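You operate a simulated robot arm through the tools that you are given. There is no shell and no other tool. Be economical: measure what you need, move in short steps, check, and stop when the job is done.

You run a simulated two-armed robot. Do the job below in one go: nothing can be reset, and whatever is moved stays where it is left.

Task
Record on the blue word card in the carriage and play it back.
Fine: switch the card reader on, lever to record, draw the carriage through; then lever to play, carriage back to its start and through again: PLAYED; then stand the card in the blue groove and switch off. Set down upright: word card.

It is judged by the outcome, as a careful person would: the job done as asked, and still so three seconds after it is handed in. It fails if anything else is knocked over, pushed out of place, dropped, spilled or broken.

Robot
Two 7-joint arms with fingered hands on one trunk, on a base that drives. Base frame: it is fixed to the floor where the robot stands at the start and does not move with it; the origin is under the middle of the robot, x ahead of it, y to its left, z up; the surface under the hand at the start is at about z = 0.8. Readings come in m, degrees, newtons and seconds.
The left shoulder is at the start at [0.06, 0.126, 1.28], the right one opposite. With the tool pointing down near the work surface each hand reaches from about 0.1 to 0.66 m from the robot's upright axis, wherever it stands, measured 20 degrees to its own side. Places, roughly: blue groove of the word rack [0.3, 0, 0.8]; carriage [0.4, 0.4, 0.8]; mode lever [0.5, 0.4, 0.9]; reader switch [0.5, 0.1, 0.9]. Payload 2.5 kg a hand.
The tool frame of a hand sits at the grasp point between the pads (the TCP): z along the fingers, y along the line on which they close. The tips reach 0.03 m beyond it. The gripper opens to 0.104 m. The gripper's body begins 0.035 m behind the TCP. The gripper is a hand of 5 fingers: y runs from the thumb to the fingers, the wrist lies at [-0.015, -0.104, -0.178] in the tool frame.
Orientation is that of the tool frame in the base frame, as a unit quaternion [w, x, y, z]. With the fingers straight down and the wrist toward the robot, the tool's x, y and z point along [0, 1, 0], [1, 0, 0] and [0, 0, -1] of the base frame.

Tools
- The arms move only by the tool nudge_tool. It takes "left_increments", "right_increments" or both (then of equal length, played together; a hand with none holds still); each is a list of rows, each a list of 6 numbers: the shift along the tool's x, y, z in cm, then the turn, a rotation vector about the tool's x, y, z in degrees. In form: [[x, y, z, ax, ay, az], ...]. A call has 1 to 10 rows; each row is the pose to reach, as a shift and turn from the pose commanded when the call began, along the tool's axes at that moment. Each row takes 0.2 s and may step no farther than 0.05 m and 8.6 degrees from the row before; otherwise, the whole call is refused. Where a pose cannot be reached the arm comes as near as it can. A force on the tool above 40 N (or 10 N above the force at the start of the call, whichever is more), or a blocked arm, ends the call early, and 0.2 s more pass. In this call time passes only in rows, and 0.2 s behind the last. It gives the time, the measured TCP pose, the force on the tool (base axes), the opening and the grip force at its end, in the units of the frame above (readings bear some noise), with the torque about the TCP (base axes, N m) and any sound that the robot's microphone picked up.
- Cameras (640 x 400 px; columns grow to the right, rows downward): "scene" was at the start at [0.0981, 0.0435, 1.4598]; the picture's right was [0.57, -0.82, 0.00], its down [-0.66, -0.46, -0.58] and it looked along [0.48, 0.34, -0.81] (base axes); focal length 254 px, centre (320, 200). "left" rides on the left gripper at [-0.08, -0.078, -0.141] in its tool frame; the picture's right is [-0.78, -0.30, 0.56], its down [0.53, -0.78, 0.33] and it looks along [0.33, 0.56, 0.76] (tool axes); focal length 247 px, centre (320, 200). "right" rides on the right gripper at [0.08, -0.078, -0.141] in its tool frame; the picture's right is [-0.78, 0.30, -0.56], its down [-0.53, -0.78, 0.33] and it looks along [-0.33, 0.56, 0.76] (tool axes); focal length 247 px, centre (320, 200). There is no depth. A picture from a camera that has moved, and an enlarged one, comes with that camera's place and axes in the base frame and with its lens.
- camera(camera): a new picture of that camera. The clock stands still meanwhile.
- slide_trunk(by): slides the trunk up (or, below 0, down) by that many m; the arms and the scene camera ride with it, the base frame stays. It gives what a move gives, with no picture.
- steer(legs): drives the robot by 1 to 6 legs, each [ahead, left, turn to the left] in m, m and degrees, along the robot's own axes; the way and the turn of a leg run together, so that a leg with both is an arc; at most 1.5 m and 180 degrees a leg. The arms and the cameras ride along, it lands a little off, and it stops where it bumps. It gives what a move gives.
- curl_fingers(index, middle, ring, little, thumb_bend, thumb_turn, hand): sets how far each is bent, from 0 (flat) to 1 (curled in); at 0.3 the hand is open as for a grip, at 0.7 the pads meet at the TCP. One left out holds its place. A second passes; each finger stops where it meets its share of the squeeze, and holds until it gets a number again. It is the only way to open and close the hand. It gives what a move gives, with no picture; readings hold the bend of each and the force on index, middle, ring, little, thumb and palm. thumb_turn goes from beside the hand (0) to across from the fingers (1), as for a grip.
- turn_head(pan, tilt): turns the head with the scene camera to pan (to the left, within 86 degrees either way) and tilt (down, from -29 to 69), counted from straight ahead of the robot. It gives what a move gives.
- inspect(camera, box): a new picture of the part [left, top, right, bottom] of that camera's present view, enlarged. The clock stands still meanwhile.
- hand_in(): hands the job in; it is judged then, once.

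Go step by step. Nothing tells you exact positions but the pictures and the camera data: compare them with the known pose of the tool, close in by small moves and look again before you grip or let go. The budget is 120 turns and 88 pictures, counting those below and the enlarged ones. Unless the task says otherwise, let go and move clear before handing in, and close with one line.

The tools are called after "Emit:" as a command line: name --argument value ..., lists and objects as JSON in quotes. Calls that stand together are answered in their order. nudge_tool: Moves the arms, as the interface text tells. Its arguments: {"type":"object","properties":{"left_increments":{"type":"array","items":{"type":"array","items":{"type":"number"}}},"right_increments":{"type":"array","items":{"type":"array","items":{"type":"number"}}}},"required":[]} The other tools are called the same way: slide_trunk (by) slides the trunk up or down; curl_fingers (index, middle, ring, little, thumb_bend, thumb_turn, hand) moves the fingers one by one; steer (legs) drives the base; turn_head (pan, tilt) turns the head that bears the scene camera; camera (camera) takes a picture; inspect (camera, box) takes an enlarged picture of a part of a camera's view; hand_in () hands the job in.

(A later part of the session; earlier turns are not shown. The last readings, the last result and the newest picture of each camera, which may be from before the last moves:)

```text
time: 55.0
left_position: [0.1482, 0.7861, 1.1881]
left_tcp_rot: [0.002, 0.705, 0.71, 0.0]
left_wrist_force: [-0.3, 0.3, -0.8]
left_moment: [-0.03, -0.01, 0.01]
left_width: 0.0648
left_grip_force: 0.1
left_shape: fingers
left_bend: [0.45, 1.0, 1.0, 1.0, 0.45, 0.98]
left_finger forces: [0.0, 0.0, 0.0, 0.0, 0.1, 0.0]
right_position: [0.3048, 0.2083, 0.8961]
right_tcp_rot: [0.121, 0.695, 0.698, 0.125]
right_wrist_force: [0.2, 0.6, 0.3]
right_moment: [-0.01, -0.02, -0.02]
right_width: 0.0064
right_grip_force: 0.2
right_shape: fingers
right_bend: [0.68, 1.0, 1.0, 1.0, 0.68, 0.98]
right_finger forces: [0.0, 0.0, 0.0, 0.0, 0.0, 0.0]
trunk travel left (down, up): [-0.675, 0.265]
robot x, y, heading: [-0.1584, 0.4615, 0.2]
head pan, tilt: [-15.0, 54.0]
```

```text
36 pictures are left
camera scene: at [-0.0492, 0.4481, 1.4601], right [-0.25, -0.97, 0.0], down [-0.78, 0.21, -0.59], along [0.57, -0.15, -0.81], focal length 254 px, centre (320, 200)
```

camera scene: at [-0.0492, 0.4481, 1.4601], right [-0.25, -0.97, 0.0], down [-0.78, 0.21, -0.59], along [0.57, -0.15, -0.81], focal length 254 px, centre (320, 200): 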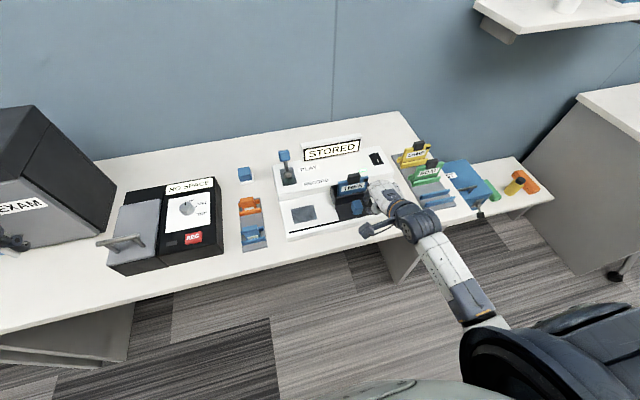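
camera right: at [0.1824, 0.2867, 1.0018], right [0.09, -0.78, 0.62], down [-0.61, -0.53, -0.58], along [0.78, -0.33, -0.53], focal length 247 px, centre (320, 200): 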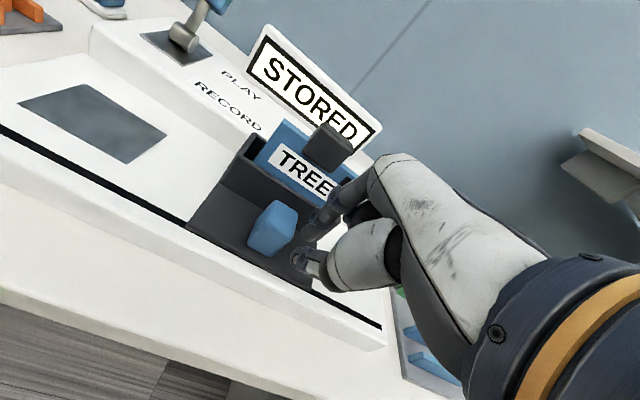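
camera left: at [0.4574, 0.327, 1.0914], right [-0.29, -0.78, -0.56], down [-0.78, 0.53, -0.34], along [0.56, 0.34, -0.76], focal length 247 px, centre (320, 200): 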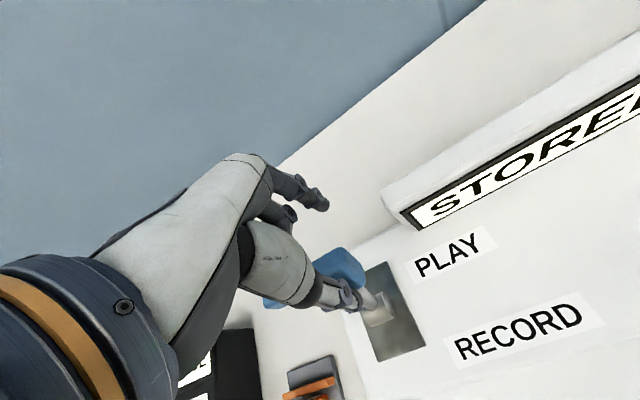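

The carriage follows the base. I drive the rest of the way to the left stop.

Emit:
steer --legs '[[0, 0.15, 0]]'

Emit:
camera --camera "right"

Emit:
inspect --camera "scene" --box '[240, 100, 480, 260]'

```text
time: 56.4
left_position: [0.1489, 0.9341, 1.1881]
left_tcp_rot: [0.002, 0.706, 0.708, 0.001]
left_wrist_force: [-0.9, 0.9, -0.1]
left_moment: [-0.02, 0.03, -0.04]
left_width: 0.065
left_grip_force: 0.1
left_shape: fingers
left_bend: [0.45, 1.0, 1.0, 1.0, 0.45, 0.98]
left_finger forces: [0.1, 0.0, 0.0, 0.0, 0.1, 0.0]
right_position: [0.3033, 0.357, 0.8953]
right_tcp_rot: [0.12, 0.696, 0.697, 0.126]
right_wrist_force: [-0.7, -0.6, 0.0]
right_moment: [0.0, 0.0, -0.01]
right_width: 0.0062
right_grip_force: 0.1
right_shape: fingers
right_bend: [0.68, 1.0, 1.0, 1.0, 0.68, 0.98]
right_finger forces: [0.0, 0.0, 0.0, 0.0, 0.0, 0.0]
trunk travel left (down, up): [-0.675, 0.265]
robot x, y, heading: [-0.1624, 0.6134, -0.1]
head pan, tilt: [-15.0, 54.0]
```

```text
35 pictures are left
camera right: at [0.1812, 0.4357, 1.0018], right [0.09, -0.78, 0.62], down [-0.62, -0.53, -0.58], along [0.78, -0.33, -0.53], focal length 247 px, centre (320, 200)
```

right: 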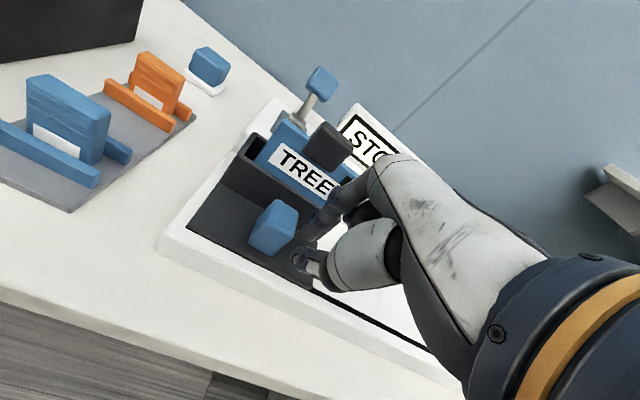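

```text
2.50 times, centred on (360, 180) of scene
camera zoom: at [-0.0497, 0.5979, 1.4601], right [-0.26, -0.97, 0.0], down [-0.78, 0.21, -0.59], along [0.57, -0.15, -0.81], focal length 636 px, centre (220, 250)
```

zoom: 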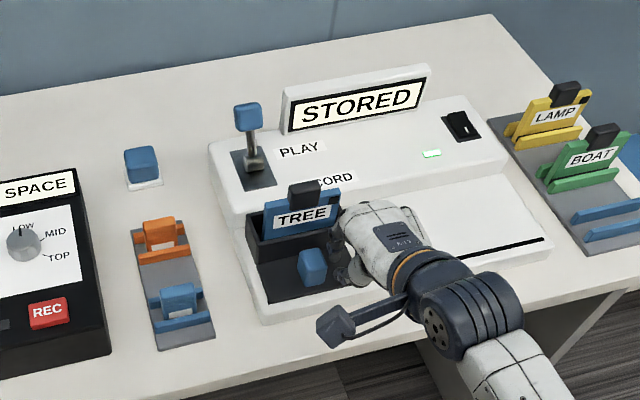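

Nearly home; I give one more small sideways push to be sure it reaches the stop.

Emit:
steer --legs '[[0, 0.015, 0]]'

Emit:
camera --camera "right"

```text
time: 57.1
left_position: [0.149, 0.9467, 1.1894]
left_tcp_rot: [0.0, 0.707, 0.707, 0.002]
left_wrist_force: [-0.5, 0.3, 0.4]
left_moment: [-0.05, 0.0, -0.01]
left_width: 0.0653
left_grip_force: 0.1
left_shape: fingers
left_bend: [0.45, 1.0, 1.0, 1.0, 0.45, 0.98]
left_finger forces: [0.1, 0.0, 0.0, 0.0, 0.0, 0.0]
right_position: [0.3041, 0.3653, 0.8935]
right_tcp_rot: [0.123, 0.698, 0.694, 0.122]
right_wrist_force: [-0.7, -24.3, 1.5]
right_moment: [-0.49, 0.02, -0.42]
right_width: 0.006
right_grip_force: 11.8
right_shape: fingers
right_bend: [0.68, 1.0, 1.0, 1.0, 0.68, 0.98]
right_finger forces: [23.5, 0.0, 0.0, 0.1, 0.0, 0.0]
trunk travel left (down, up): [-0.675, 0.265]
robot x, y, heading: [-0.1577, 0.6257, -0.0]
head pan, tilt: [-15.0, 54.0]
```

```text
33 pictures are left
camera right: at [0.1818, 0.4461, 1.0011], right [0.08, -0.78, 0.62], down [-0.62, -0.53, -0.58], along [0.78, -0.34, -0.53], focal length 247 px, centre (320, 200)
```

right: 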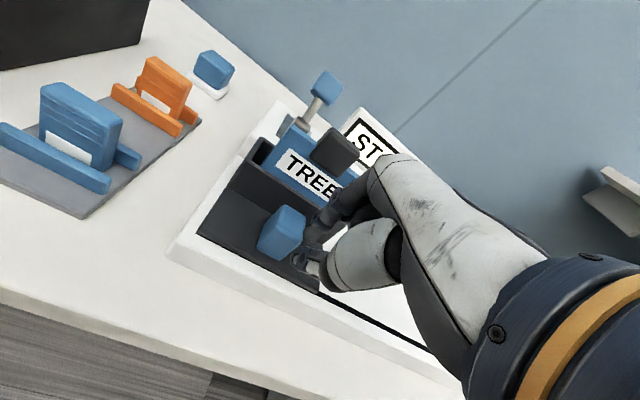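

At the stop (24 N). I release, lift the right hand well clear, and drive right to bring the left hand to the carriage.

Emit:
nudge_tool --right_increments '[[-2, 0, 0, 0, 0, 0], [-3, 0, -3, 0, 0, 0], [-3, 1.5, -7, 6, 0, 0], [-3, 3, -11, 13, 0, 0], [-3, 3.5, -15, 20, 0, 0]]'

Emit:
steer --legs '[[0, -0.57, 0]]'

Emit:
turn_head --pan 35 --tilt 54

Emit:
camera --camera "scene"

```text
time: 58.3
left_position: [0.1495, 0.949, 1.1887]
left_tcp_rot: [0.002, 0.707, 0.707, 0.001]
left_wrist_force: [0.0, -1.0, 1.2]
left_moment: [0.0, 0.01, -0.02]
left_width: 0.0656
left_grip_force: 0.2
left_shape: fingers
left_bend: [0.45, 1.0, 1.0, 1.0, 0.45, 0.98]
left_finger forces: [0.0, 0.0, 0.0, 0.0, 0.0, 0.0]
right_position: [0.2842, 0.3372, 1.0481]
right_tcp_rot: [0.0, 0.71, 0.704, -0.001]
right_wrist_force: [0.5, 0.0, -0.4]
right_moment: [0.03, -0.02, -0.01]
right_width: 0.0059
right_grip_force: 0.2
right_shape: fingers
right_bend: [0.68, 1.0, 1.0, 1.0, 0.68, 0.97]
right_finger forces: [0.0, 0.1, 0.0, 0.0, 0.1, 0.0]
trunk travel left (down, up): [-0.675, 0.265]
robot x, y, heading: [-0.162, 0.624, 0.1]
head pan, tilt: [-15.0, 54.0]
```

```text
time: 61.6
left_position: [0.1487, 0.3736, 1.1895]
left_tcp_rot: [0.002, 0.705, 0.709, 0.001]
left_wrist_force: [-0.2, -0.3, 0.3]
left_moment: [0.02, -0.02, 0.0]
left_width: 0.0651
left_grip_force: 0.0
left_shape: fingers
left_bend: [0.45, 1.0, 1.0, 1.0, 0.45, 0.98]
left_finger forces: [0.0, 0.1, 0.0, 0.0, 0.1, 0.1]
right_position: [0.2872, -0.2358, 1.0478]
right_tcp_rot: [0.0, 0.707, 0.707, 0.0]
right_wrist_force: [0.1, -0.1, -0.2]
right_moment: [0.03, 0.02, -0.02]
right_width: 0.0058
right_grip_force: 0.0
right_shape: fingers
right_bend: [0.68, 1.0, 1.0, 1.0, 0.68, 0.97]
right_finger forces: [0.1, 0.0, 0.1, 0.0, 0.1, 0.0]
trunk travel left (down, up): [-0.675, 0.265]
robot x, y, heading: [-0.1568, 0.0509, 0.0]
head pan, tilt: [-15.0, 54.0]
```

```text
time: 62.8
left_position: [0.1496, 0.3736, 1.1889]
left_tcp_rot: [0.001, 0.705, 0.709, 0.001]
left_wrist_force: [-0.6, 1.0, -0.7]
left_moment: [0.02, 0.01, -0.01]
left_width: 0.0652
left_grip_force: 0.0
left_shape: fingers
left_bend: [0.45, 1.0, 1.0, 1.0, 0.45, 0.98]
left_finger forces: [0.1, 0.0, 0.1, 0.0, 0.0, 0.1]
right_position: [0.2881, -0.2368, 1.0491]
right_tcp_rot: [0.0, 0.707, 0.707, 0.0]
right_wrist_force: [-0.6, -0.4, -0.5]
right_moment: [0.0, -0.02, 0.01]
right_width: 0.0061
right_grip_force: 0.0
right_shape: fingers
right_bend: [0.68, 1.0, 1.0, 1.0, 0.68, 0.97]
right_finger forces: [0.1, 0.1, 0.0, 0.1, 0.1, 0.0]
trunk travel left (down, up): [-0.675, 0.265]
robot x, y, heading: [-0.1585, 0.0559, -0.0]
head pan, tilt: [35.0, 54.0]
```

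```text
32 pictures are left
camera scene: at [-0.0596, 0.0971, 1.4601], right [0.58, -0.82, 0.0], down [-0.66, -0.47, -0.59], along [0.48, 0.34, -0.81], focal length 254 px, centre (320, 200)
```

scene: 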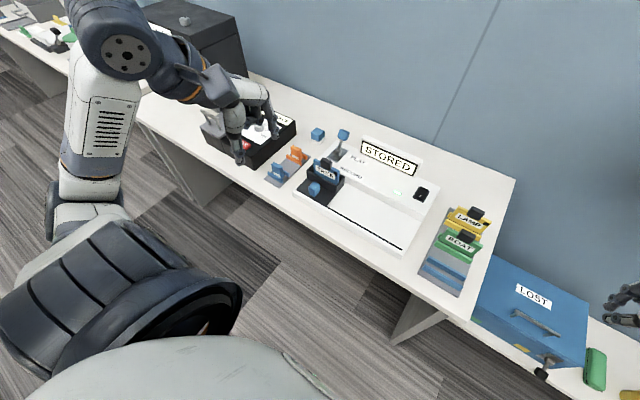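

Everything is in place with the carriage home and the lever at PLAY. I re-form the left pinch and bring it tilted to the left of the knob.

Emit:
curl_fingers --hand "left" --index 0.68 --thumb_bend 0.68

Emit:
nudge_tool --left_increments '[[1, 2.5, 3, 0, 0, 0], [2, 5, 6, -5, 0, 0], [3, 7.5, 9, -11, 0, 0], [4, 10, 12, -17, 0, 0], [5, 12.5, 15, -23, 0, 0], [6, 14.5, 18, -29, 0, 0], [6.6, 15.9, 20.9, -35, 0, 0]]'

Emit:
camera --camera "left"

```text
time: 63.8
left_position: [0.1493, 0.3729, 1.1888]
left_tcp_rot: [0.001, 0.704, 0.71, 0.001]
left_wrist_force: [0.0, 0.1, 0.1]
left_moment: [0.03, -0.03, 0.03]
left_width: 0.0067
left_grip_force: 0.1
left_shape: fingers
left_bend: [0.68, 1.0, 1.0, 1.0, 0.68, 0.98]
left_finger forces: [0.1, 0.0, 0.0, 0.0, 0.0, 0.0]
right_position: [0.2866, -0.2371, 1.0478]
right_tcp_rot: [0.0, 0.708, 0.706, 0.0]
right_wrist_force: [-0.5, -0.9, 0.0]
right_moment: [0.01, -0.03, -0.02]
right_width: 0.0059
right_grip_force: 0.2
right_shape: fingers
right_bend: [0.68, 1.0, 1.0, 1.0, 0.68, 0.97]
right_finger forces: [0.0, 0.1, 0.0, 0.0, 0.0, 0.0]
trunk travel left (down, up): [-0.675, 0.265]
robot x, y, heading: [-0.1589, 0.0564, 0.1]
head pan, tilt: [35.0, 54.0]
```

```text
time: 65.4
left_position: [0.3066, 0.4407, 0.9788]
left_tcp_rot: [0.213, 0.672, 0.676, 0.215]
left_wrist_force: [0.9, -0.3, 0.1]
left_moment: [-0.01, 0.02, 0.02]
left_width: 0.0061
left_grip_force: 0.1
left_shape: fingers
left_bend: [0.68, 1.0, 1.0, 1.0, 0.68, 0.98]
left_finger forces: [0.0, 0.0, 0.0, 0.0, 0.1, 0.0]
right_position: [0.2865, -0.2364, 1.048]
right_tcp_rot: [0.0, 0.708, 0.706, -0.001]
right_wrist_force: [-0.2, -0.2, 0.1]
right_moment: [0.04, 0.01, -0.02]
right_width: 0.0058
right_grip_force: 0.2
right_shape: fingers
right_bend: [0.68, 1.0, 1.0, 1.0, 0.68, 0.97]
right_finger forces: [0.1, 0.1, 0.1, 0.0, 0.0, 0.0]
trunk travel left (down, up): [-0.675, 0.265]
robot x, y, heading: [-0.1568, 0.0515, 0.0]
head pan, tilt: [35.0, 54.0]
```

```text
31 pictures are left
camera left: at [0.1616, 0.3608, 1.0506], right [0.08, -0.78, -0.63], down [-0.45, 0.53, -0.72], along [0.89, 0.34, -0.3], focal length 247 px, centre (320, 200)
```

left: 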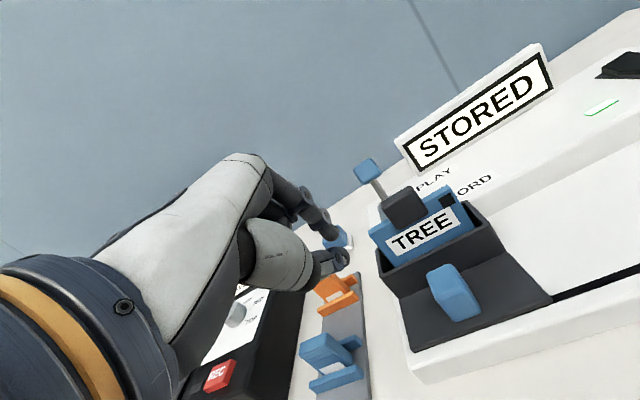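

Well placed. Descend beside the knob and draw the carriage through in one steady push.

Emit:
nudge_tool --left_increments '[[0, -1.6, 2.4, 0, 0, 0], [0, -3.2, 4.7, 0, 0, 0], [0, -4.8, 6.9, 0, 0, 0], [-2, -4.8, 6.9, 0, 0, 0], [-4, -4.8, 6.9, 0, 0, 0], [-6, -4.8, 6.9, 0, 0, 0], [-8, -4.8, 6.9, 0, 0, 0], [-10, -4.8, 6.9, 0, 0, 0], [-12, -4.8, 6.9, 0, 0, 0], [-14, -4.8, 6.9, 0, 0, 0]]'

Emit:
nudge_tool --left_increments '[[-2, 0, 0, 0, 0, 0], [-4, 0, 0, 0, 0, 0], [-6, 0, 0, 0, 0, 0], [-8, 0, 0, 0, 0, 0], [-10, 0, 0, 0, 0, 0], [-11.5, 0, 0, 0, 0, 0], [-12.8, 0, 0, 0, 0, 0], [-13.8, 0, 0, 0, 0, 0], [-14.6, 0, 0, 0, 0, 0]]'

Emit:
camera --camera "scene"

```text
time: 67.6
left_position: [0.3095, 0.2994, 0.8971]
left_tcp_rot: [0.213, 0.672, 0.676, 0.215]
left_wrist_force: [0.0, 1.9, 0.0]
left_moment: [0.04, 0.02, 0.02]
left_width: 0.0062
left_grip_force: 1.2
left_shape: fingers
left_bend: [0.68, 1.0, 1.0, 1.0, 0.68, 0.99]
left_finger forces: [0.0, 0.1, 0.1, 0.0, 1.6, 0.0]
right_position: [0.2869, -0.2367, 1.0491]
right_tcp_rot: [0.001, 0.708, 0.707, 0.0]
right_wrist_force: [0.1, -0.3, -0.8]
right_moment: [0.01, 0.0, -0.03]
right_width: 0.0059
right_grip_force: 0.0
right_shape: fingers
right_bend: [0.68, 1.0, 1.0, 1.0, 0.68, 0.97]
right_finger forces: [0.0, 0.0, 0.0, 0.1, 0.0, 0.0]
trunk travel left (down, up): [-0.675, 0.265]
robot x, y, heading: [-0.1574, 0.0523, 0.3]
head pan, tilt: [35.0, 54.0]
```

```text
time: 69.4
left_position: [0.3124, 0.2115, 0.8917]
left_tcp_rot: [0.168, 0.696, 0.646, 0.264]
left_wrist_force: [0.2, 0.8, 0.4]
left_moment: [-0.02, 0.0, 0.01]
left_width: 0.0064
left_grip_force: 0.0
left_shape: fingers
left_bend: [0.68, 1.0, 1.0, 1.0, 0.68, 0.98]
left_finger forces: [0.1, 0.0, 0.0, 0.1, 0.1, 0.0]
right_position: [0.2867, -0.2371, 1.0496]
right_tcp_rot: [0.001, 0.707, 0.707, 0.0]
right_wrist_force: [-0.2, 0.3, -0.3]
right_moment: [0.01, 0.04, -0.02]
right_width: 0.0061
right_grip_force: 0.0
right_shape: fingers
right_bend: [0.68, 1.0, 1.0, 1.0, 0.68, 0.97]
right_finger forces: [0.0, 0.0, 0.1, 0.1, 0.0, 0.1]
trunk travel left (down, up): [-0.675, 0.265]
robot x, y, heading: [-0.1603, 0.0538, 0.2]
head pan, tilt: [35.0, 54.0]
stopped in row 8 (left hand): the arm was blocked; the commanded pose is now the measured one
```

```text
30 pictures are left
camera scene: at [-0.0596, 0.0972, 1.4601], right [0.58, -0.82, 0.0], down [-0.66, -0.47, -0.59], along [0.48, 0.34, -0.81], focal length 254 px, centre (320, 200)
```

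scene: 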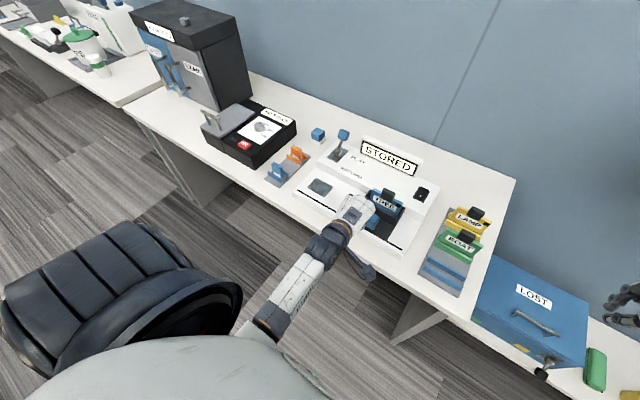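

Blocked by a joint limit about 5 cm short; I check the hand's contact and then finish the push with the base.

Emit:
camera --camera "left"

Emit:
steer --legs '[[0, -0.045, 0]]'

Emit:
camera --camera "left"

```text
29 pictures are left
camera left: at [0.1636, 0.1266, 0.9495], right [0.07, -0.67, -0.73], down [-0.42, 0.65, -0.63], along [0.9, 0.35, -0.24], focal length 247 px, centre (320, 200)
```

left: 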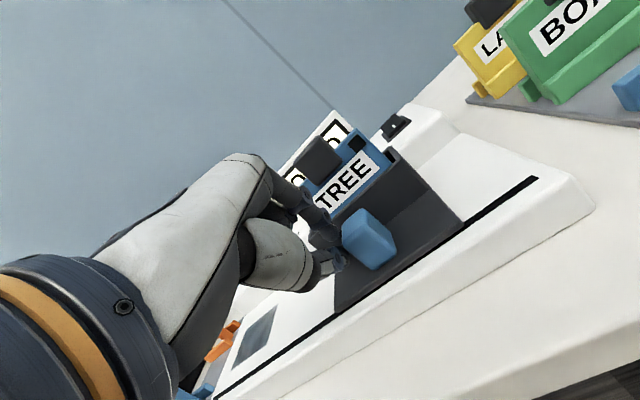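

```text
time: 70.3
left_position: [0.312, 0.1678, 0.8918]
left_tcp_rot: [0.168, 0.696, 0.646, 0.265]
left_wrist_force: [0.0, 5.4, 1.5]
left_moment: [0.09, -0.06, 0.1]
left_width: 0.0061
left_grip_force: 2.9
left_shape: fingers
left_bend: [0.68, 1.0, 1.0, 1.0, 0.68, 0.98]
left_finger forces: [4.8, 0.0, 0.0, 0.1, 1.2, 0.0]
right_position: [0.2888, -0.2809, 1.049]
right_tcp_rot: [0.001, 0.708, 0.706, 0.002]
right_wrist_force: [-0.3, 0.2, 0.3]
right_moment: [0.02, -0.01, -0.01]
right_width: 0.0058
right_grip_force: 0.1
right_shape: fingers
right_bend: [0.68, 1.0, 1.0, 1.0, 0.68, 0.97]
right_finger forces: [0.0, 0.0, 0.0, 0.0, 0.1, 0.0]
trunk travel left (down, up): [-0.675, 0.265]
robot x, y, heading: [-0.1578, 0.0108, 0.1]
head pan, tilt: [35.0, 54.0]
```

```text
28 pictures are left
camera left: at [0.1639, 0.082, 0.9496], right [0.07, -0.67, -0.74], down [-0.42, 0.65, -0.63], along [0.9, 0.35, -0.24], focal length 247 px, centre (320, 200)
```

left: 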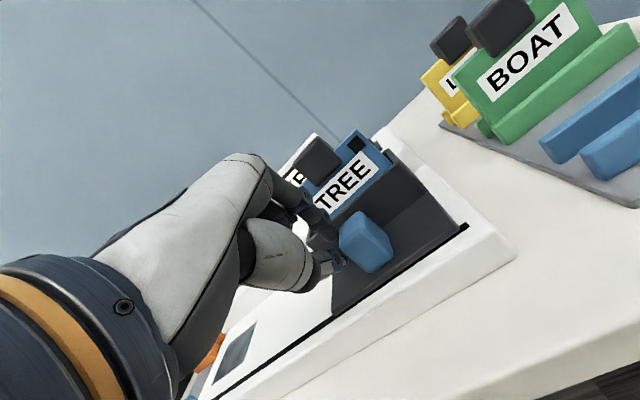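

About a centimetre remains; one more small sideways drive.

Emit:
steer --legs '[[0, -0.014, 0]]'

Emit:
inspect --camera "scene" --box '[300, 100, 500, 280]'

```text
time: 71.0
left_position: [0.3129, 0.164, 0.892]
left_tcp_rot: [0.165, 0.691, 0.65, 0.269]
left_wrist_force: [-1.0, 32.8, 5.9]
left_moment: [0.56, -0.11, 0.7]
left_width: 0.0063
left_grip_force: 16.0
left_shape: fingers
left_bend: [0.69, 1.0, 1.0, 1.0, 0.67, 0.99]
left_finger forces: [27.9, 0.0, 0.1, 0.0, 4.1, 0.1]
right_position: [0.2881, -0.2921, 1.0488]
right_tcp_rot: [0.001, 0.707, 0.707, -0.001]
right_wrist_force: [0.9, -0.1, 0.4]
right_moment: [0.0, 0.01, -0.03]
right_width: 0.0056
right_grip_force: 0.0
right_shape: fingers
right_bend: [0.68, 1.0, 1.0, 1.0, 0.68, 0.97]
right_finger forces: [0.0, 0.1, 0.0, 0.0, 0.1, 0.1]
trunk travel left (down, up): [-0.675, 0.265]
robot x, y, heading: [-0.1587, -0.0038, 0.2]
head pan, tilt: [35.0, 54.0]
```

```text
2.22 times, centred on (400, 190) of scene
camera zoom: at [-0.06, 0.0422, 1.4601], right [0.58, -0.82, 0.0], down [-0.66, -0.47, -0.59], along [0.48, 0.34, -0.81], focal length 565 px, centre (142, 222)
```

zoom: 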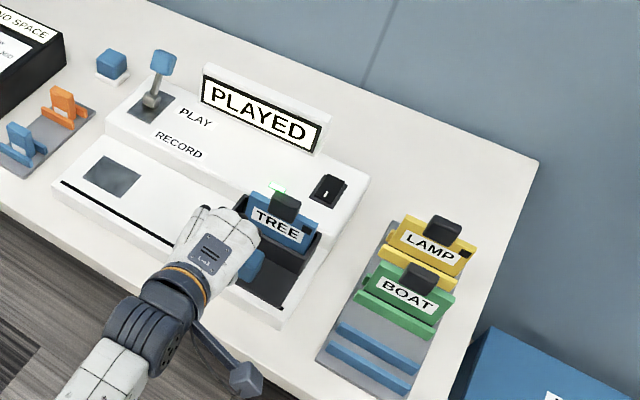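

PLAYED. I release the knob and retract the left hand back and up.

Emit:
nudge_tool --left_increments '[[2, -0.2, 0.2, 0, 0, 0], [2.3, -2.3, -3.7, 0, 0, 0], [3, 0.3, -7.3, 0, 0, 0], [3.7, 2.9, -10.9, 0, 0, 0], [4.4, 5.5, -14.5, 0, 0, 0], [5.1, 8.1, -18.1, 0, 0, 0]]'

Emit:
curl_fingers --hand "right" --thumb_bend 0.45 --index 0.45

Emit:
steer --legs '[[0, 0.28, 0], [0.1, 0, 0]]'

Emit:
camera --camera "right"

Emit:
turn_head --pan -20 --tilt 54

Emit:
camera --camera "scene"

```text
time: 72.4
left_position: [0.2745, 0.1822, 1.0957]
left_tcp_rot: [0.164, 0.692, 0.649, 0.27]
left_wrist_force: [-0.1, -0.4, -0.6]
left_moment: [-0.01, -0.01, -0.01]
left_width: 0.006
left_grip_force: 0.1
left_shape: fingers
left_bend: [0.68, 1.0, 1.0, 1.0, 0.68, 0.98]
left_finger forces: [0.1, 0.0, 0.0, 0.0, 0.0, 0.0]
right_position: [0.2891, -0.2939, 1.0487]
right_tcp_rot: [0.0, 0.707, 0.707, 0.0]
right_wrist_force: [-0.2, 0.4, -0.7]
right_moment: [0.01, 0.0, 0.0]
right_width: 0.006
right_grip_force: 0.0
right_shape: fingers
right_bend: [0.68, 1.0, 1.0, 1.0, 0.68, 0.97]
right_finger forces: [0.0, 0.1, 0.0, 0.0, 0.0, 0.1]
trunk travel left (down, up): [-0.675, 0.265]
robot x, y, heading: [-0.1573, -0.0026, 0.3]
head pan, tilt: [35.0, 54.0]
```

```text
time: 73.4
left_position: [0.2755, 0.1815, 1.0949]
left_tcp_rot: [0.164, 0.692, 0.649, 0.27]
left_wrist_force: [0.2, -0.4, -0.6]
left_moment: [-0.02, 0.0, -0.04]
left_width: 0.006
left_grip_force: 0.2
left_shape: fingers
left_bend: [0.68, 1.0, 1.0, 1.0, 0.68, 0.98]
left_finger forces: [0.0, 0.0, 0.0, 0.0, 0.0, 0.0]
right_position: [0.2883, -0.2941, 1.0493]
right_tcp_rot: [0.0, 0.707, 0.707, 0.0]
right_wrist_force: [-0.3, -0.5, -0.5]
right_moment: [0.03, 0.06, 0.02]
right_width: 0.0646
right_grip_force: 0.0
right_shape: fingers
right_bend: [0.45, 1.0, 1.0, 1.0, 0.45, 0.97]
right_finger forces: [0.0, 0.1, 0.0, 0.0, 0.0, 0.1]
trunk travel left (down, up): [-0.675, 0.265]
robot x, y, heading: [-0.1566, -0.0082, 0.4]
head pan, tilt: [35.0, 54.0]
```

```text
time: 76.1
left_position: [0.375, 0.457, 1.0949]
left_tcp_rot: [0.163, 0.691, 0.651, 0.269]
left_wrist_force: [0.3, 0.1, -0.5]
left_moment: [0.02, 0.02, 0.02]
left_width: 0.006
left_grip_force: 0.0
left_shape: fingers
left_bend: [0.68, 1.0, 1.0, 1.0, 0.68, 0.98]
left_finger forces: [0.0, 0.1, 0.0, 0.0, 0.1, 0.0]
right_position: [0.3886, -0.0182, 1.0474]
right_tcp_rot: [0.0, 0.706, 0.708, 0.0]
right_wrist_force: [0.0, -0.2, 0.3]
right_moment: [0.02, 0.01, 0.02]
right_width: 0.0646
right_grip_force: 0.0
right_shape: fingers
right_bend: [0.45, 1.0, 1.0, 1.0, 0.45, 0.97]
right_finger forces: [0.0, 0.1, 0.0, 0.0, 0.0, 0.0]
trunk travel left (down, up): [-0.675, 0.265]
robot x, y, heading: [-0.0589, 0.2695, 0.4]
head pan, tilt: [35.0, 54.0]
```

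```text
26 pictures are left
camera right: at [0.3095, 0.0621, 1.1888], right [0.3, -0.77, 0.56], down [-0.77, -0.54, -0.33], along [0.56, -0.33, -0.76], focal length 247 px, centre (320, 200)
```

right: 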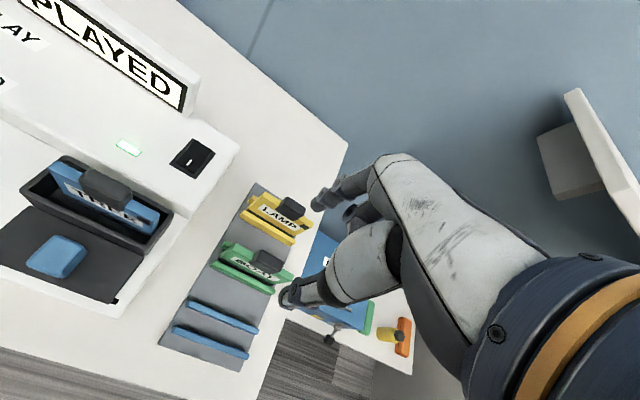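

```text
time: 77.4
left_position: [0.3738, 0.4584, 1.096]
left_tcp_rot: [0.164, 0.691, 0.65, 0.27]
left_wrist_force: [0.6, 0.7, 0.4]
left_moment: [0.02, 0.0, 0.0]
left_width: 0.0058
left_grip_force: 0.1
left_shape: fingers
left_bend: [0.68, 1.0, 1.0, 1.0, 0.68, 0.98]
left_finger forces: [0.1, 0.0, 0.0, 0.1, 0.0, 0.0]
right_position: [0.3877, -0.017, 1.0492]
right_tcp_rot: [0.001, 0.706, 0.709, -0.001]
right_wrist_force: [0.0, 0.2, -0.8]
right_moment: [-0.02, 0.0, -0.02]
right_width: 0.065
right_grip_force: 0.1
right_shape: fingers
right_bend: [0.45, 1.0, 1.0, 1.0, 0.45, 0.97]
right_finger forces: [0.0, 0.0, 0.0, 0.0, 0.0, 0.0]
trunk travel left (down, up): [-0.675, 0.265]
robot x, y, heading: [-0.0578, 0.2744, 0.5]
head pan, tilt: [-20.0, 54.0]
```

```text
25 pictures are left
camera scene: at [0.0485, 0.2479, 1.4601], right [-0.33, -0.94, 0.0], down [-0.76, 0.27, -0.59], along [0.55, -0.2, -0.81], focal length 254 px, centre (320, 200)
```

scene: 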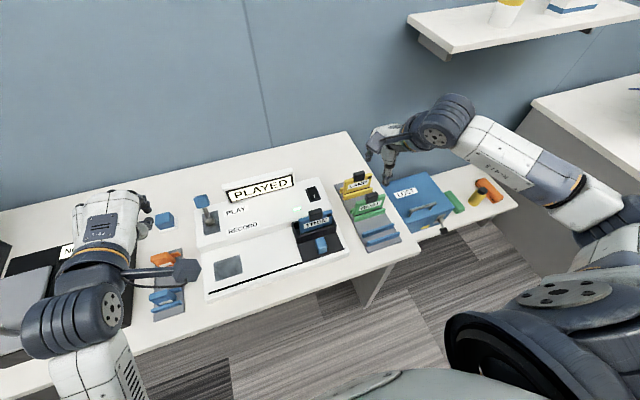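

Now I measure the card's tab and the blue groove from two views.

Emit:
inspect --camera "right" --box '[0, 120, 300, 380]'

Emit:
inspect --camera "scene" --box '[280, 160, 440, 270]'

```text
1.54 times, centred on (150, 250) of right
camera zoom: at [0.3087, 0.0621, 1.1891], right [0.3, -0.77, 0.56], down [-0.77, -0.54, -0.33], along [0.56, -0.33, -0.76], focal length 380 px, centre (582, 123)
```

zoom: 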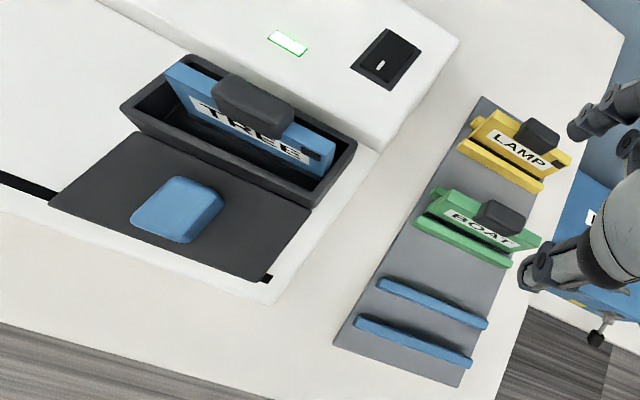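

```text
3.64 times, centred on (360, 215) of scene
camera zoom: at [0.0485, 0.2479, 1.4601], right [-0.33, -0.94, 0.0], down [-0.76, 0.27, -0.59], along [0.55, -0.2, -0.81], focal length 924 px, centre (174, 146)
```

zoom: 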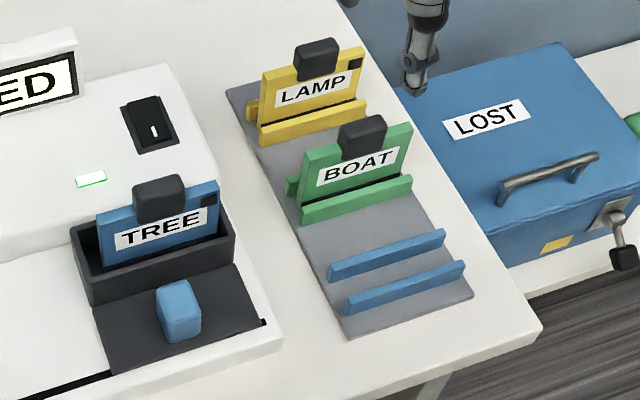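

The tab is near [0.38, 0.140, 0.925]; the blue groove centre is near [0.316, -0.035], running along y. I bring the right hand above the tab.

Emit:
nudge_tool --right_increments '[[4, -0.2, 0, 0, 0, 0], [8, -0.4, 1, 0, 0, 0], [12, -0.6, 3, 0, 0, 0], [15.7, -0.7, 5, 0, 0, 0]]'

Emit:
camera --camera "right"

Emit:
inspect --camera "scene" --box '[260, 150, 420, 270]'

```text
time: 78.4
left_position: [0.3734, 0.4591, 1.095]
left_tcp_rot: [0.163, 0.691, 0.651, 0.27]
left_wrist_force: [0.4, 0.4, 0.1]
left_moment: [0.03, 0.03, -0.01]
left_width: 0.0058
left_grip_force: 0.0
left_shape: fingers
left_bend: [0.68, 1.0, 1.0, 1.0, 0.68, 0.98]
left_finger forces: [0.0, 0.0, 0.0, 0.1, 0.0, 0.0]
right_position: [0.3817, 0.1387, 0.9967]
right_tcp_rot: [0.001, 0.706, 0.708, 0.0]
right_wrist_force: [-0.1, -0.3, 0.2]
right_moment: [0.02, -0.01, -0.01]
right_width: 0.0648
right_grip_force: 0.0
right_shape: fingers
right_bend: [0.45, 1.0, 1.0, 1.0, 0.45, 0.97]
right_finger forces: [0.1, 0.1, 0.1, 0.0, 0.1, 0.0]
trunk travel left (down, up): [-0.675, 0.265]
robot x, y, heading: [-0.061, 0.2713, 0.2]
head pan, tilt: [-20.0, 54.0]
```

```text
22 pictures are left
camera right: at [0.3027, 0.2175, 1.1373], right [0.3, -0.77, 0.56], down [-0.77, -0.54, -0.33], along [0.56, -0.33, -0.76], focal length 247 px, centre (320, 200)
```

right: 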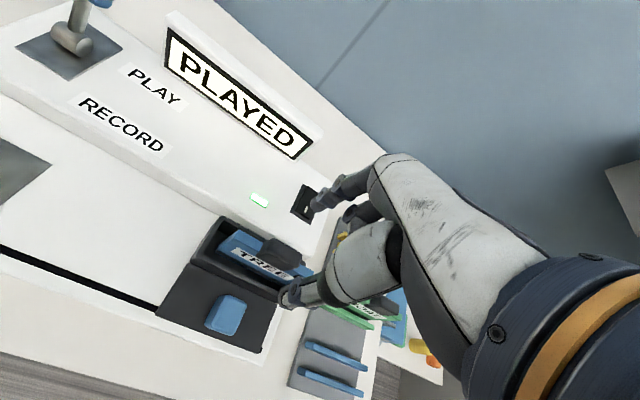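

```text
3.33 times, centred on (340, 210) of scene
camera zoom: at [0.0487, 0.2483, 1.4601], right [-0.33, -0.94, 0.0], down [-0.76, 0.27, -0.59], along [0.55, -0.2, -0.81], focal length 847 px, centre (253, 167)
```

zoom: 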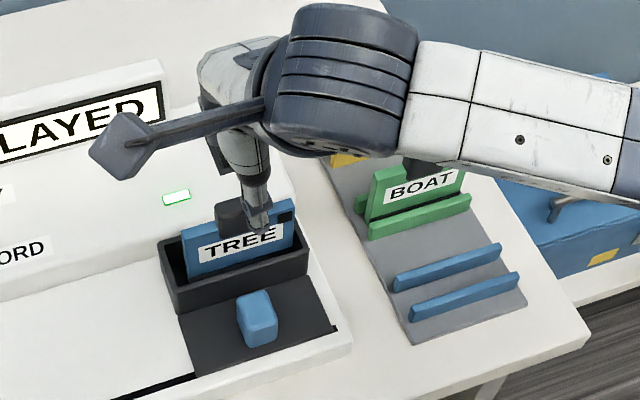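

Tab measured from here at about [0.385, 0.142]; I adjust slightly and descend.

Emit:
nudge_tool --right_increments '[[0.3, 0.3, 2, 0, 0, 0], [0.3, 0.3, 4, 0, 0, 0], [0.3, 0.3, 5.7, 0, 0, 0]]'

Emit:
inspect --camera "right" --box '[180, 150, 420, 320]'

```text
time: 79.2
left_position: [0.3736, 0.4583, 1.0955]
left_tcp_rot: [0.164, 0.69, 0.651, 0.27]
left_wrist_force: [0.4, 0.0, -0.7]
left_moment: [0.0, 0.01, 0.01]
left_width: 0.006
left_grip_force: 0.2
left_shape: fingers
left_bend: [0.68, 1.0, 1.0, 1.0, 0.68, 0.98]
left_finger forces: [0.1, 0.1, 0.0, 0.0, 0.0, 0.0]
right_position: [0.384, 0.141, 0.9404]
right_tcp_rot: [0.001, 0.706, 0.708, 0.001]
right_wrist_force: [1.1, 0.2, 0.2]
right_moment: [0.01, 0.01, 0.01]
right_width: 0.0649
right_grip_force: 0.1
right_shape: fingers
right_bend: [0.45, 1.0, 1.0, 1.0, 0.45, 0.97]
right_finger forces: [0.0, 0.0, 0.1, 0.0, 0.1, 0.1]
trunk travel left (down, up): [-0.675, 0.265]
robot x, y, heading: [-0.0619, 0.2687, 0.6]
head pan, tilt: [-20.0, 54.0]
```

```text
2.35 times, centred on (300, 235) of right
camera zoom: at [0.3054, 0.2211, 1.0817], right [0.3, -0.77, 0.56], down [-0.77, -0.54, -0.33], along [0.56, -0.33, -0.76], focal length 581 px, centre (367, 118)
```

zoom: 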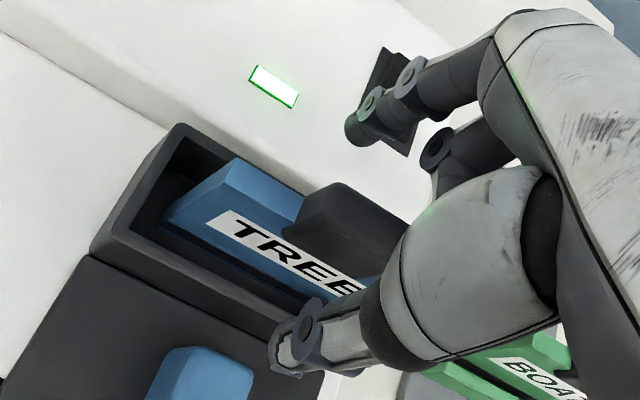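

The tab lies between thumb and index, a bit below the pads. I lower 1 cm more and close gently.

Emit:
nudge_tool --right_increments '[[0, 0, 0.6, 0, 0, 0], [0, 0, 1.1, 0, 0, 0]]'

Emit:
curl_fingers --hand "right" --thumb_bend 0.64 --index 0.64

Emit:
inspect --camera "right" --box '[180, 150, 420, 320]'

```text
time: 79.8
left_position: [0.3728, 0.4585, 1.0953]
left_tcp_rot: [0.165, 0.691, 0.65, 0.27]
left_wrist_force: [-1.6, -0.1, 1.1]
left_moment: [-0.01, -0.04, 0.02]
left_width: 0.0059
left_grip_force: 0.1
left_shape: fingers
left_bend: [0.68, 1.0, 1.0, 1.0, 0.68, 0.98]
left_finger forces: [0.1, 0.0, 0.0, 0.1, 0.1, 0.0]
right_position: [0.3851, 0.1417, 0.9308]
right_tcp_rot: [0.001, 0.705, 0.709, -0.001]
right_wrist_force: [0.3, 0.5, -0.8]
right_moment: [-0.01, 0.01, -0.02]
right_width: 0.0643
right_grip_force: 0.1
right_shape: fingers
right_bend: [0.45, 1.0, 1.0, 1.0, 0.45, 0.97]
right_finger forces: [0.0, 0.1, 0.0, 0.0, 0.0, 0.1]
trunk travel left (down, up): [-0.675, 0.265]
robot x, y, heading: [-0.0581, 0.2711, 0.6]
head pan, tilt: [-20.0, 54.0]
```

```text
time: 80.8
left_position: [0.3729, 0.4586, 1.0968]
left_tcp_rot: [0.164, 0.69, 0.651, 0.271]
left_wrist_force: [0.2, 0.2, 0.4]
left_moment: [0.01, 0.0, -0.02]
left_width: 0.0059
left_grip_force: 0.1
left_shape: fingers
left_bend: [0.68, 1.0, 1.0, 1.0, 0.68, 0.98]
left_finger forces: [0.1, 0.0, 0.0, 0.0, 0.1, 0.1]
right_position: [0.3839, 0.1438, 0.9308]
right_tcp_rot: [0.001, 0.705, 0.709, 0.0]
right_wrist_force: [0.8, 0.2, 0.9]
right_moment: [-0.03, -0.04, -0.02]
right_width: 0.0163
right_grip_force: 0.1
right_shape: fingers
right_bend: [0.64, 1.0, 1.0, 1.0, 0.64, 0.97]
right_finger forces: [0.0, 0.0, 0.0, 0.1, 0.0, 0.0]
trunk travel left (down, up): [-0.675, 0.265]
robot x, y, heading: [-0.0601, 0.2693, 0.4]
head pan, tilt: [-20.0, 54.0]
```

```text
2.35 times, centred on (300, 235) of right
camera zoom: at [0.3052, 0.2223, 1.0711], right [0.3, -0.77, 0.56], down [-0.77, -0.54, -0.33], along [0.56, -0.33, -0.76], focal length 581 px, centre (367, 118)
```

zoom: 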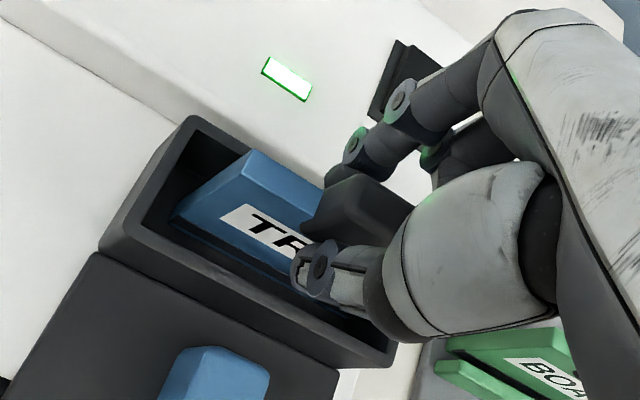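

Still no contact at 16 mm opening; I close further onto the tab.

Emit:
curl_fingers --hand "right" --thumb_bend 0.74 --index 0.74

Emit:
inspect --camera "right" --box '[180, 150, 420, 320]'

```text
time: 81.8
left_position: [0.3727, 0.4589, 1.0947]
left_tcp_rot: [0.163, 0.69, 0.651, 0.27]
left_wrist_force: [0.3, -0.4, -0.7]
left_moment: [-0.01, 0.0, 0.02]
left_width: 0.0061
left_grip_force: 0.0
left_shape: fingers
left_bend: [0.68, 1.0, 1.0, 1.0, 0.68, 0.98]
left_finger forces: [0.0, 0.1, 0.0, 0.0, 0.1, 0.0]
right_position: [0.3841, 0.1427, 0.931]
right_tcp_rot: [0.001, 0.706, 0.708, 0.001]
right_wrist_force: [-0.7, -0.1, -0.2]
right_moment: [0.01, 0.01, -0.02]
right_width: 0.0108
right_grip_force: 8.9
right_shape: fingers
right_bend: [0.72, 1.0, 1.0, 1.0, 0.67, 0.97]
right_finger forces: [9.2, 0.0, 0.0, 0.0, 9.3, 0.1]
trunk travel left (down, up): [-0.675, 0.265]
robot x, y, heading: [-0.0546, 0.2695, 0.4]
head pan, tilt: [-20.0, 54.0]
```

```text
2.35 times, centred on (300, 235) of right
camera zoom: at [0.3053, 0.2222, 1.0711], right [0.3, -0.77, 0.56], down [-0.77, -0.54, -0.33], along [0.56, -0.33, -0.76], focal length 581 px, centre (367, 118)
```

zoom: 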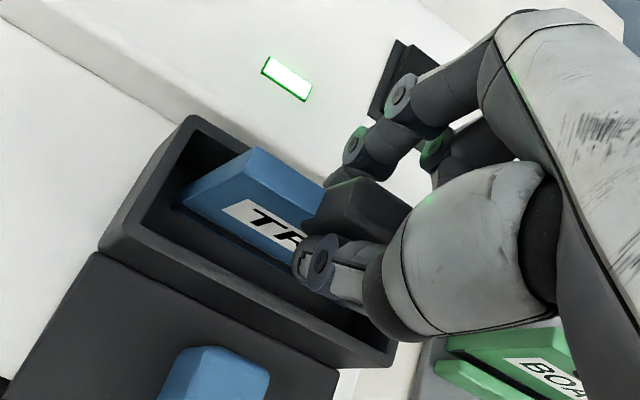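

Gripped with 9 N on the tab. I lift slowly and look.

Emit:
nudge_tool --right_increments '[[0, 0, -1.5, 0, 0, 0], [0, 0, -3, 0, 0, 0], [0, 0, -5, 0, 0, 0], [0, 0, -7, 0, 0, 0], [0, 0, -9, 0, 0, 0], [0, 0, -11, 0, 0, 0]]'

Emit:
camera --camera "right"

Emit:
inspect --camera "scene" --box '[240, 120, 440, 270]'

```text
time: 83.2
left_position: [0.3726, 0.4593, 1.0958]
left_tcp_rot: [0.164, 0.69, 0.651, 0.27]
left_wrist_force: [0.2, -0.9, -0.4]
left_moment: [0.0, -0.01, 0.01]
left_width: 0.0058
left_grip_force: 0.1
left_shape: fingers
left_bend: [0.68, 1.0, 1.0, 1.0, 0.68, 0.98]
left_finger forces: [0.1, 0.0, 0.1, 0.0, 0.0, 0.0]
right_position: [0.3838, 0.1422, 1.0396]
right_tcp_rot: [0.0, 0.707, 0.708, 0.0]
right_wrist_force: [0.8, -0.4, -0.5]
right_moment: [0.02, 0.02, 0.0]
right_width: 0.0106
right_grip_force: 9.7
right_shape: fingers
right_bend: [0.72, 1.0, 1.0, 1.0, 0.67, 0.97]
right_finger forces: [9.2, 0.0, 0.0, 0.0, 9.3, 0.1]
trunk travel left (down, up): [-0.675, 0.265]
robot x, y, heading: [-0.0583, 0.2694, 0.6]
head pan, tilt: [-20.0, 54.0]
```

```text
17 pictures are left
camera right: at [0.3035, 0.222, 1.1805], right [0.3, -0.77, 0.56], down [-0.77, -0.54, -0.33], along [0.56, -0.33, -0.76], focal length 247 px, centre (320, 200)
```

right: 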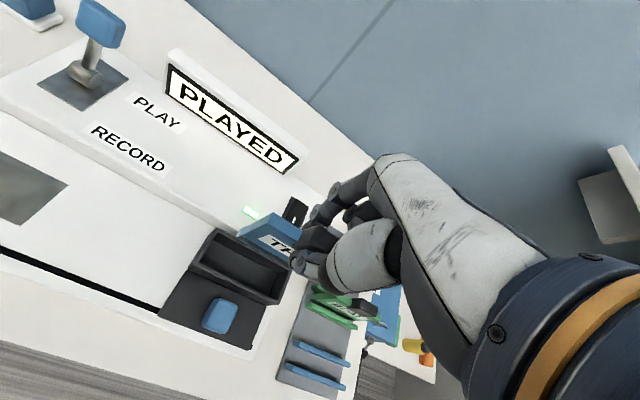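

```text
2.67 times, centred on (340, 195) of scene
camera zoom: at [0.0485, 0.2479, 1.4601], right [-0.33, -0.94, 0.0], down [-0.76, 0.27, -0.59], along [0.55, -0.2, -0.81], focal length 678 px, centre (267, 213)
```

zoom: 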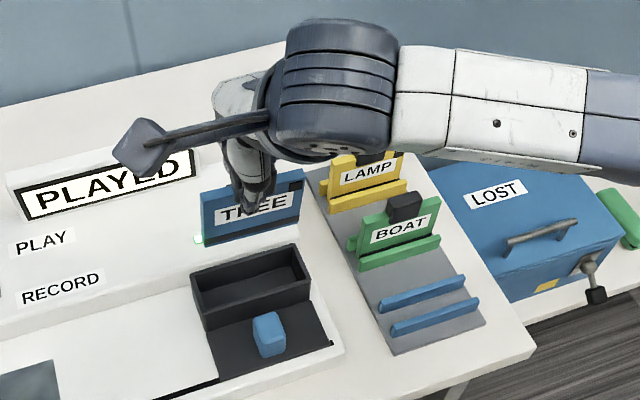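

The card hangs straight from the grip. I carry it over to above the blue groove at about [0.320, -0.033].

Emit:
nudge_tool --right_increments '[[-2, -1.6, 0, 0, 0, 0], [-5, -3.2, 0, 0, 0, 0], [-8.5, -4.8, 0, 0, 0, 0], [-12, -6.4, 0, 0, 0, 0], [-15, -6.4, 1.5, 0, 0, 0], [-17.5, -6.4, 4, 0, 0, 0]]'

Emit:
camera --camera "right"

Emit:
inspect --camera "scene" --box '[300, 140, 440, 260]'

```text
time: 84.6
left_position: [0.3742, 0.4582, 1.0943]
left_tcp_rot: [0.164, 0.69, 0.651, 0.27]
left_wrist_force: [0.8, -0.4, 0.6]
left_moment: [-0.02, -0.02, 0.02]
left_width: 0.0059
left_grip_force: 0.1
left_shape: fingers
left_bend: [0.68, 1.0, 1.0, 1.0, 0.68, 0.98]
left_finger forces: [0.0, 0.0, 0.0, 0.0, 0.1, 0.0]
right_position: [0.3184, -0.0356, 1.0018]
right_tcp_rot: [0.001, 0.705, 0.709, 0.0]
right_wrist_force: [-0.1, 0.0, -1.2]
right_moment: [0.01, 0.01, 0.0]
right_width: 0.0108
right_grip_force: 9.6
right_shape: fingers
right_bend: [0.72, 1.0, 1.0, 1.0, 0.67, 0.97]
right_finger forces: [9.2, 0.1, 0.0, 0.1, 9.4, 0.0]
trunk travel left (down, up): [-0.675, 0.265]
robot x, y, heading: [-0.0597, 0.2725, 0.6]
head pan, tilt: [-20.0, 54.0]
```

```text
15 pictures are left
camera right: at [0.2387, 0.0431, 1.1422], right [0.3, -0.77, 0.56], down [-0.77, -0.54, -0.33], along [0.56, -0.33, -0.76], focal length 247 px, centre (320, 200)
```

right: 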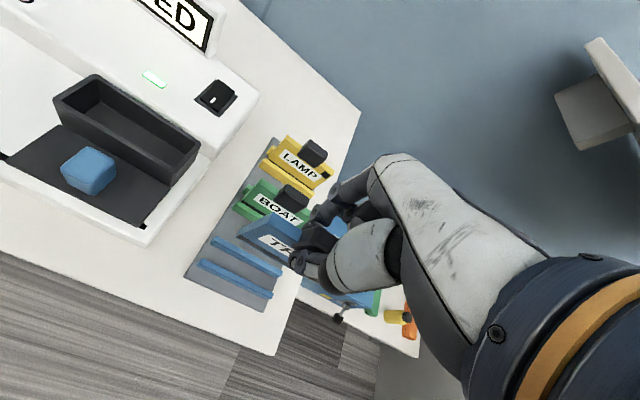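

```text
3.33 times, centred on (370, 200) of scene
camera zoom: at [0.0486, 0.2474, 1.4601], right [-0.33, -0.94, 0.0], down [-0.76, 0.27, -0.59], along [0.55, -0.2, -0.81], focal length 847 px, centre (153, 200)
```

zoom: 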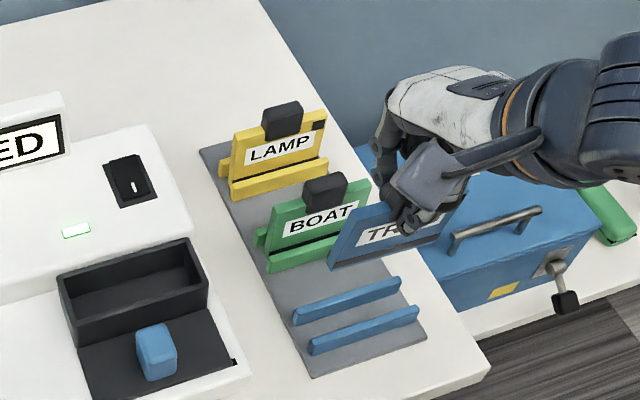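

Card is close to aligned with the groove. I lower it to just above the rails with a 3 mm forward correction and check closely.

Emit:
nudge_tool --right_increments '[[0.2, 0.3, 3, 0, 0, 0], [0.4, 0.3, 5.5, 0, 0, 0], [0.4, 0.3, 7.2, 0, 0, 0]]'

Emit:
inspect --camera "right" --box '[150, 160, 400, 340]'

Emit:
inspect --camera "scene" --box '[320, 160, 440, 260]'

```text
time: 85.4
left_position: [0.374, 0.4573, 1.0947]
left_tcp_rot: [0.163, 0.69, 0.651, 0.271]
left_wrist_force: [-0.1, 0.4, -0.6]
left_moment: [0.02, 0.0, -0.04]
left_width: 0.0061
left_grip_force: 0.1
left_shape: fingers
left_bend: [0.68, 1.0, 1.0, 1.0, 0.68, 0.98]
left_finger forces: [0.0, 0.1, 0.1, 0.1, 0.0, 0.1]
right_position: [0.3237, -0.0285, 0.9279]
right_tcp_rot: [0.0, 0.706, 0.708, 0.0]
right_wrist_force: [-0.1, -0.2, -1.3]
right_moment: [0.03, -0.01, -0.01]
right_width: 0.0105
right_grip_force: 9.2
right_shape: fingers
right_bend: [0.72, 1.0, 1.0, 1.0, 0.67, 0.97]
right_finger forces: [9.2, 0.0, 0.0, 0.0, 9.2, 0.0]
trunk travel left (down, up): [-0.675, 0.265]
robot x, y, heading: [-0.0577, 0.2709, 0.7]
head pan, tilt: [-20.0, 54.0]
```

```text
2.22 times, centred on (275, 250) of right
camera zoom: at [0.2444, 0.0509, 1.0691], right [0.3, -0.78, 0.56], down [-0.77, -0.54, -0.33], along [0.56, -0.33, -0.76], focal length 549 px, centre (420, 89)
```

zoom: 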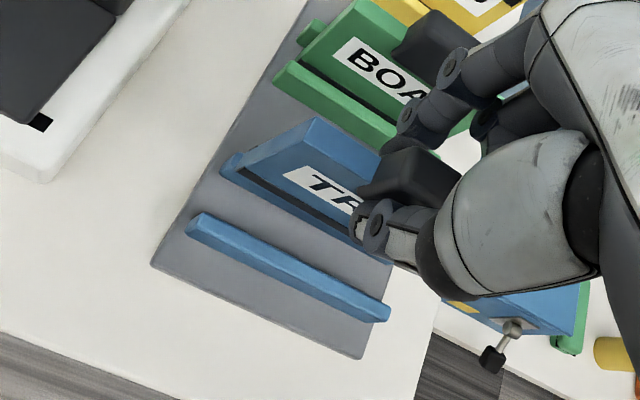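

```text
4.00 times, centred on (380, 210) of scene
camera zoom: at [0.0487, 0.2476, 1.4601], right [-0.33, -0.94, 0.0], down [-0.76, 0.27, -0.59], along [0.55, -0.2, -0.81], focal length 1017 px, centre (80, 160)
```

zoom: 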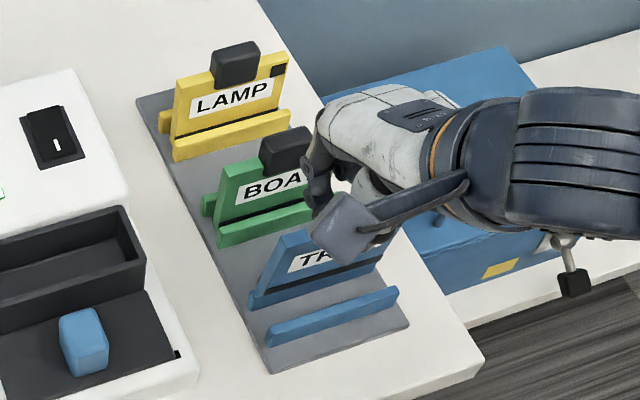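

I need a closer look at how the card's lower edge lines up with the rails.

Emit:
inspect --camera "right" --box '[220, 210, 320, 300]'

```text
4.44 times, centred on (270, 255) of right
camera zoom: at [0.2444, 0.0509, 1.0691], right [0.3, -0.78, 0.56], down [-0.77, -0.54, -0.33], along [0.56, -0.33, -0.76], focal length 1098 px, centre (542, -44)
```

zoom: 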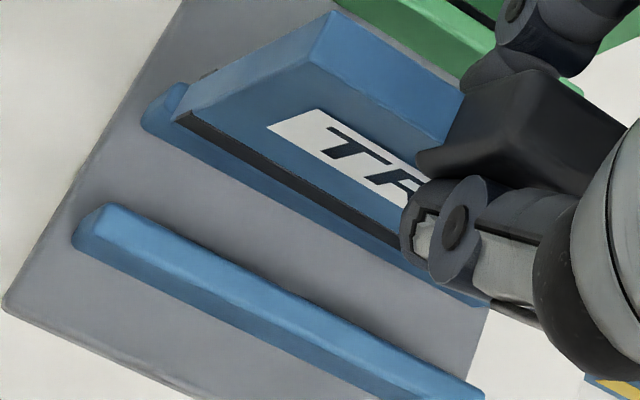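

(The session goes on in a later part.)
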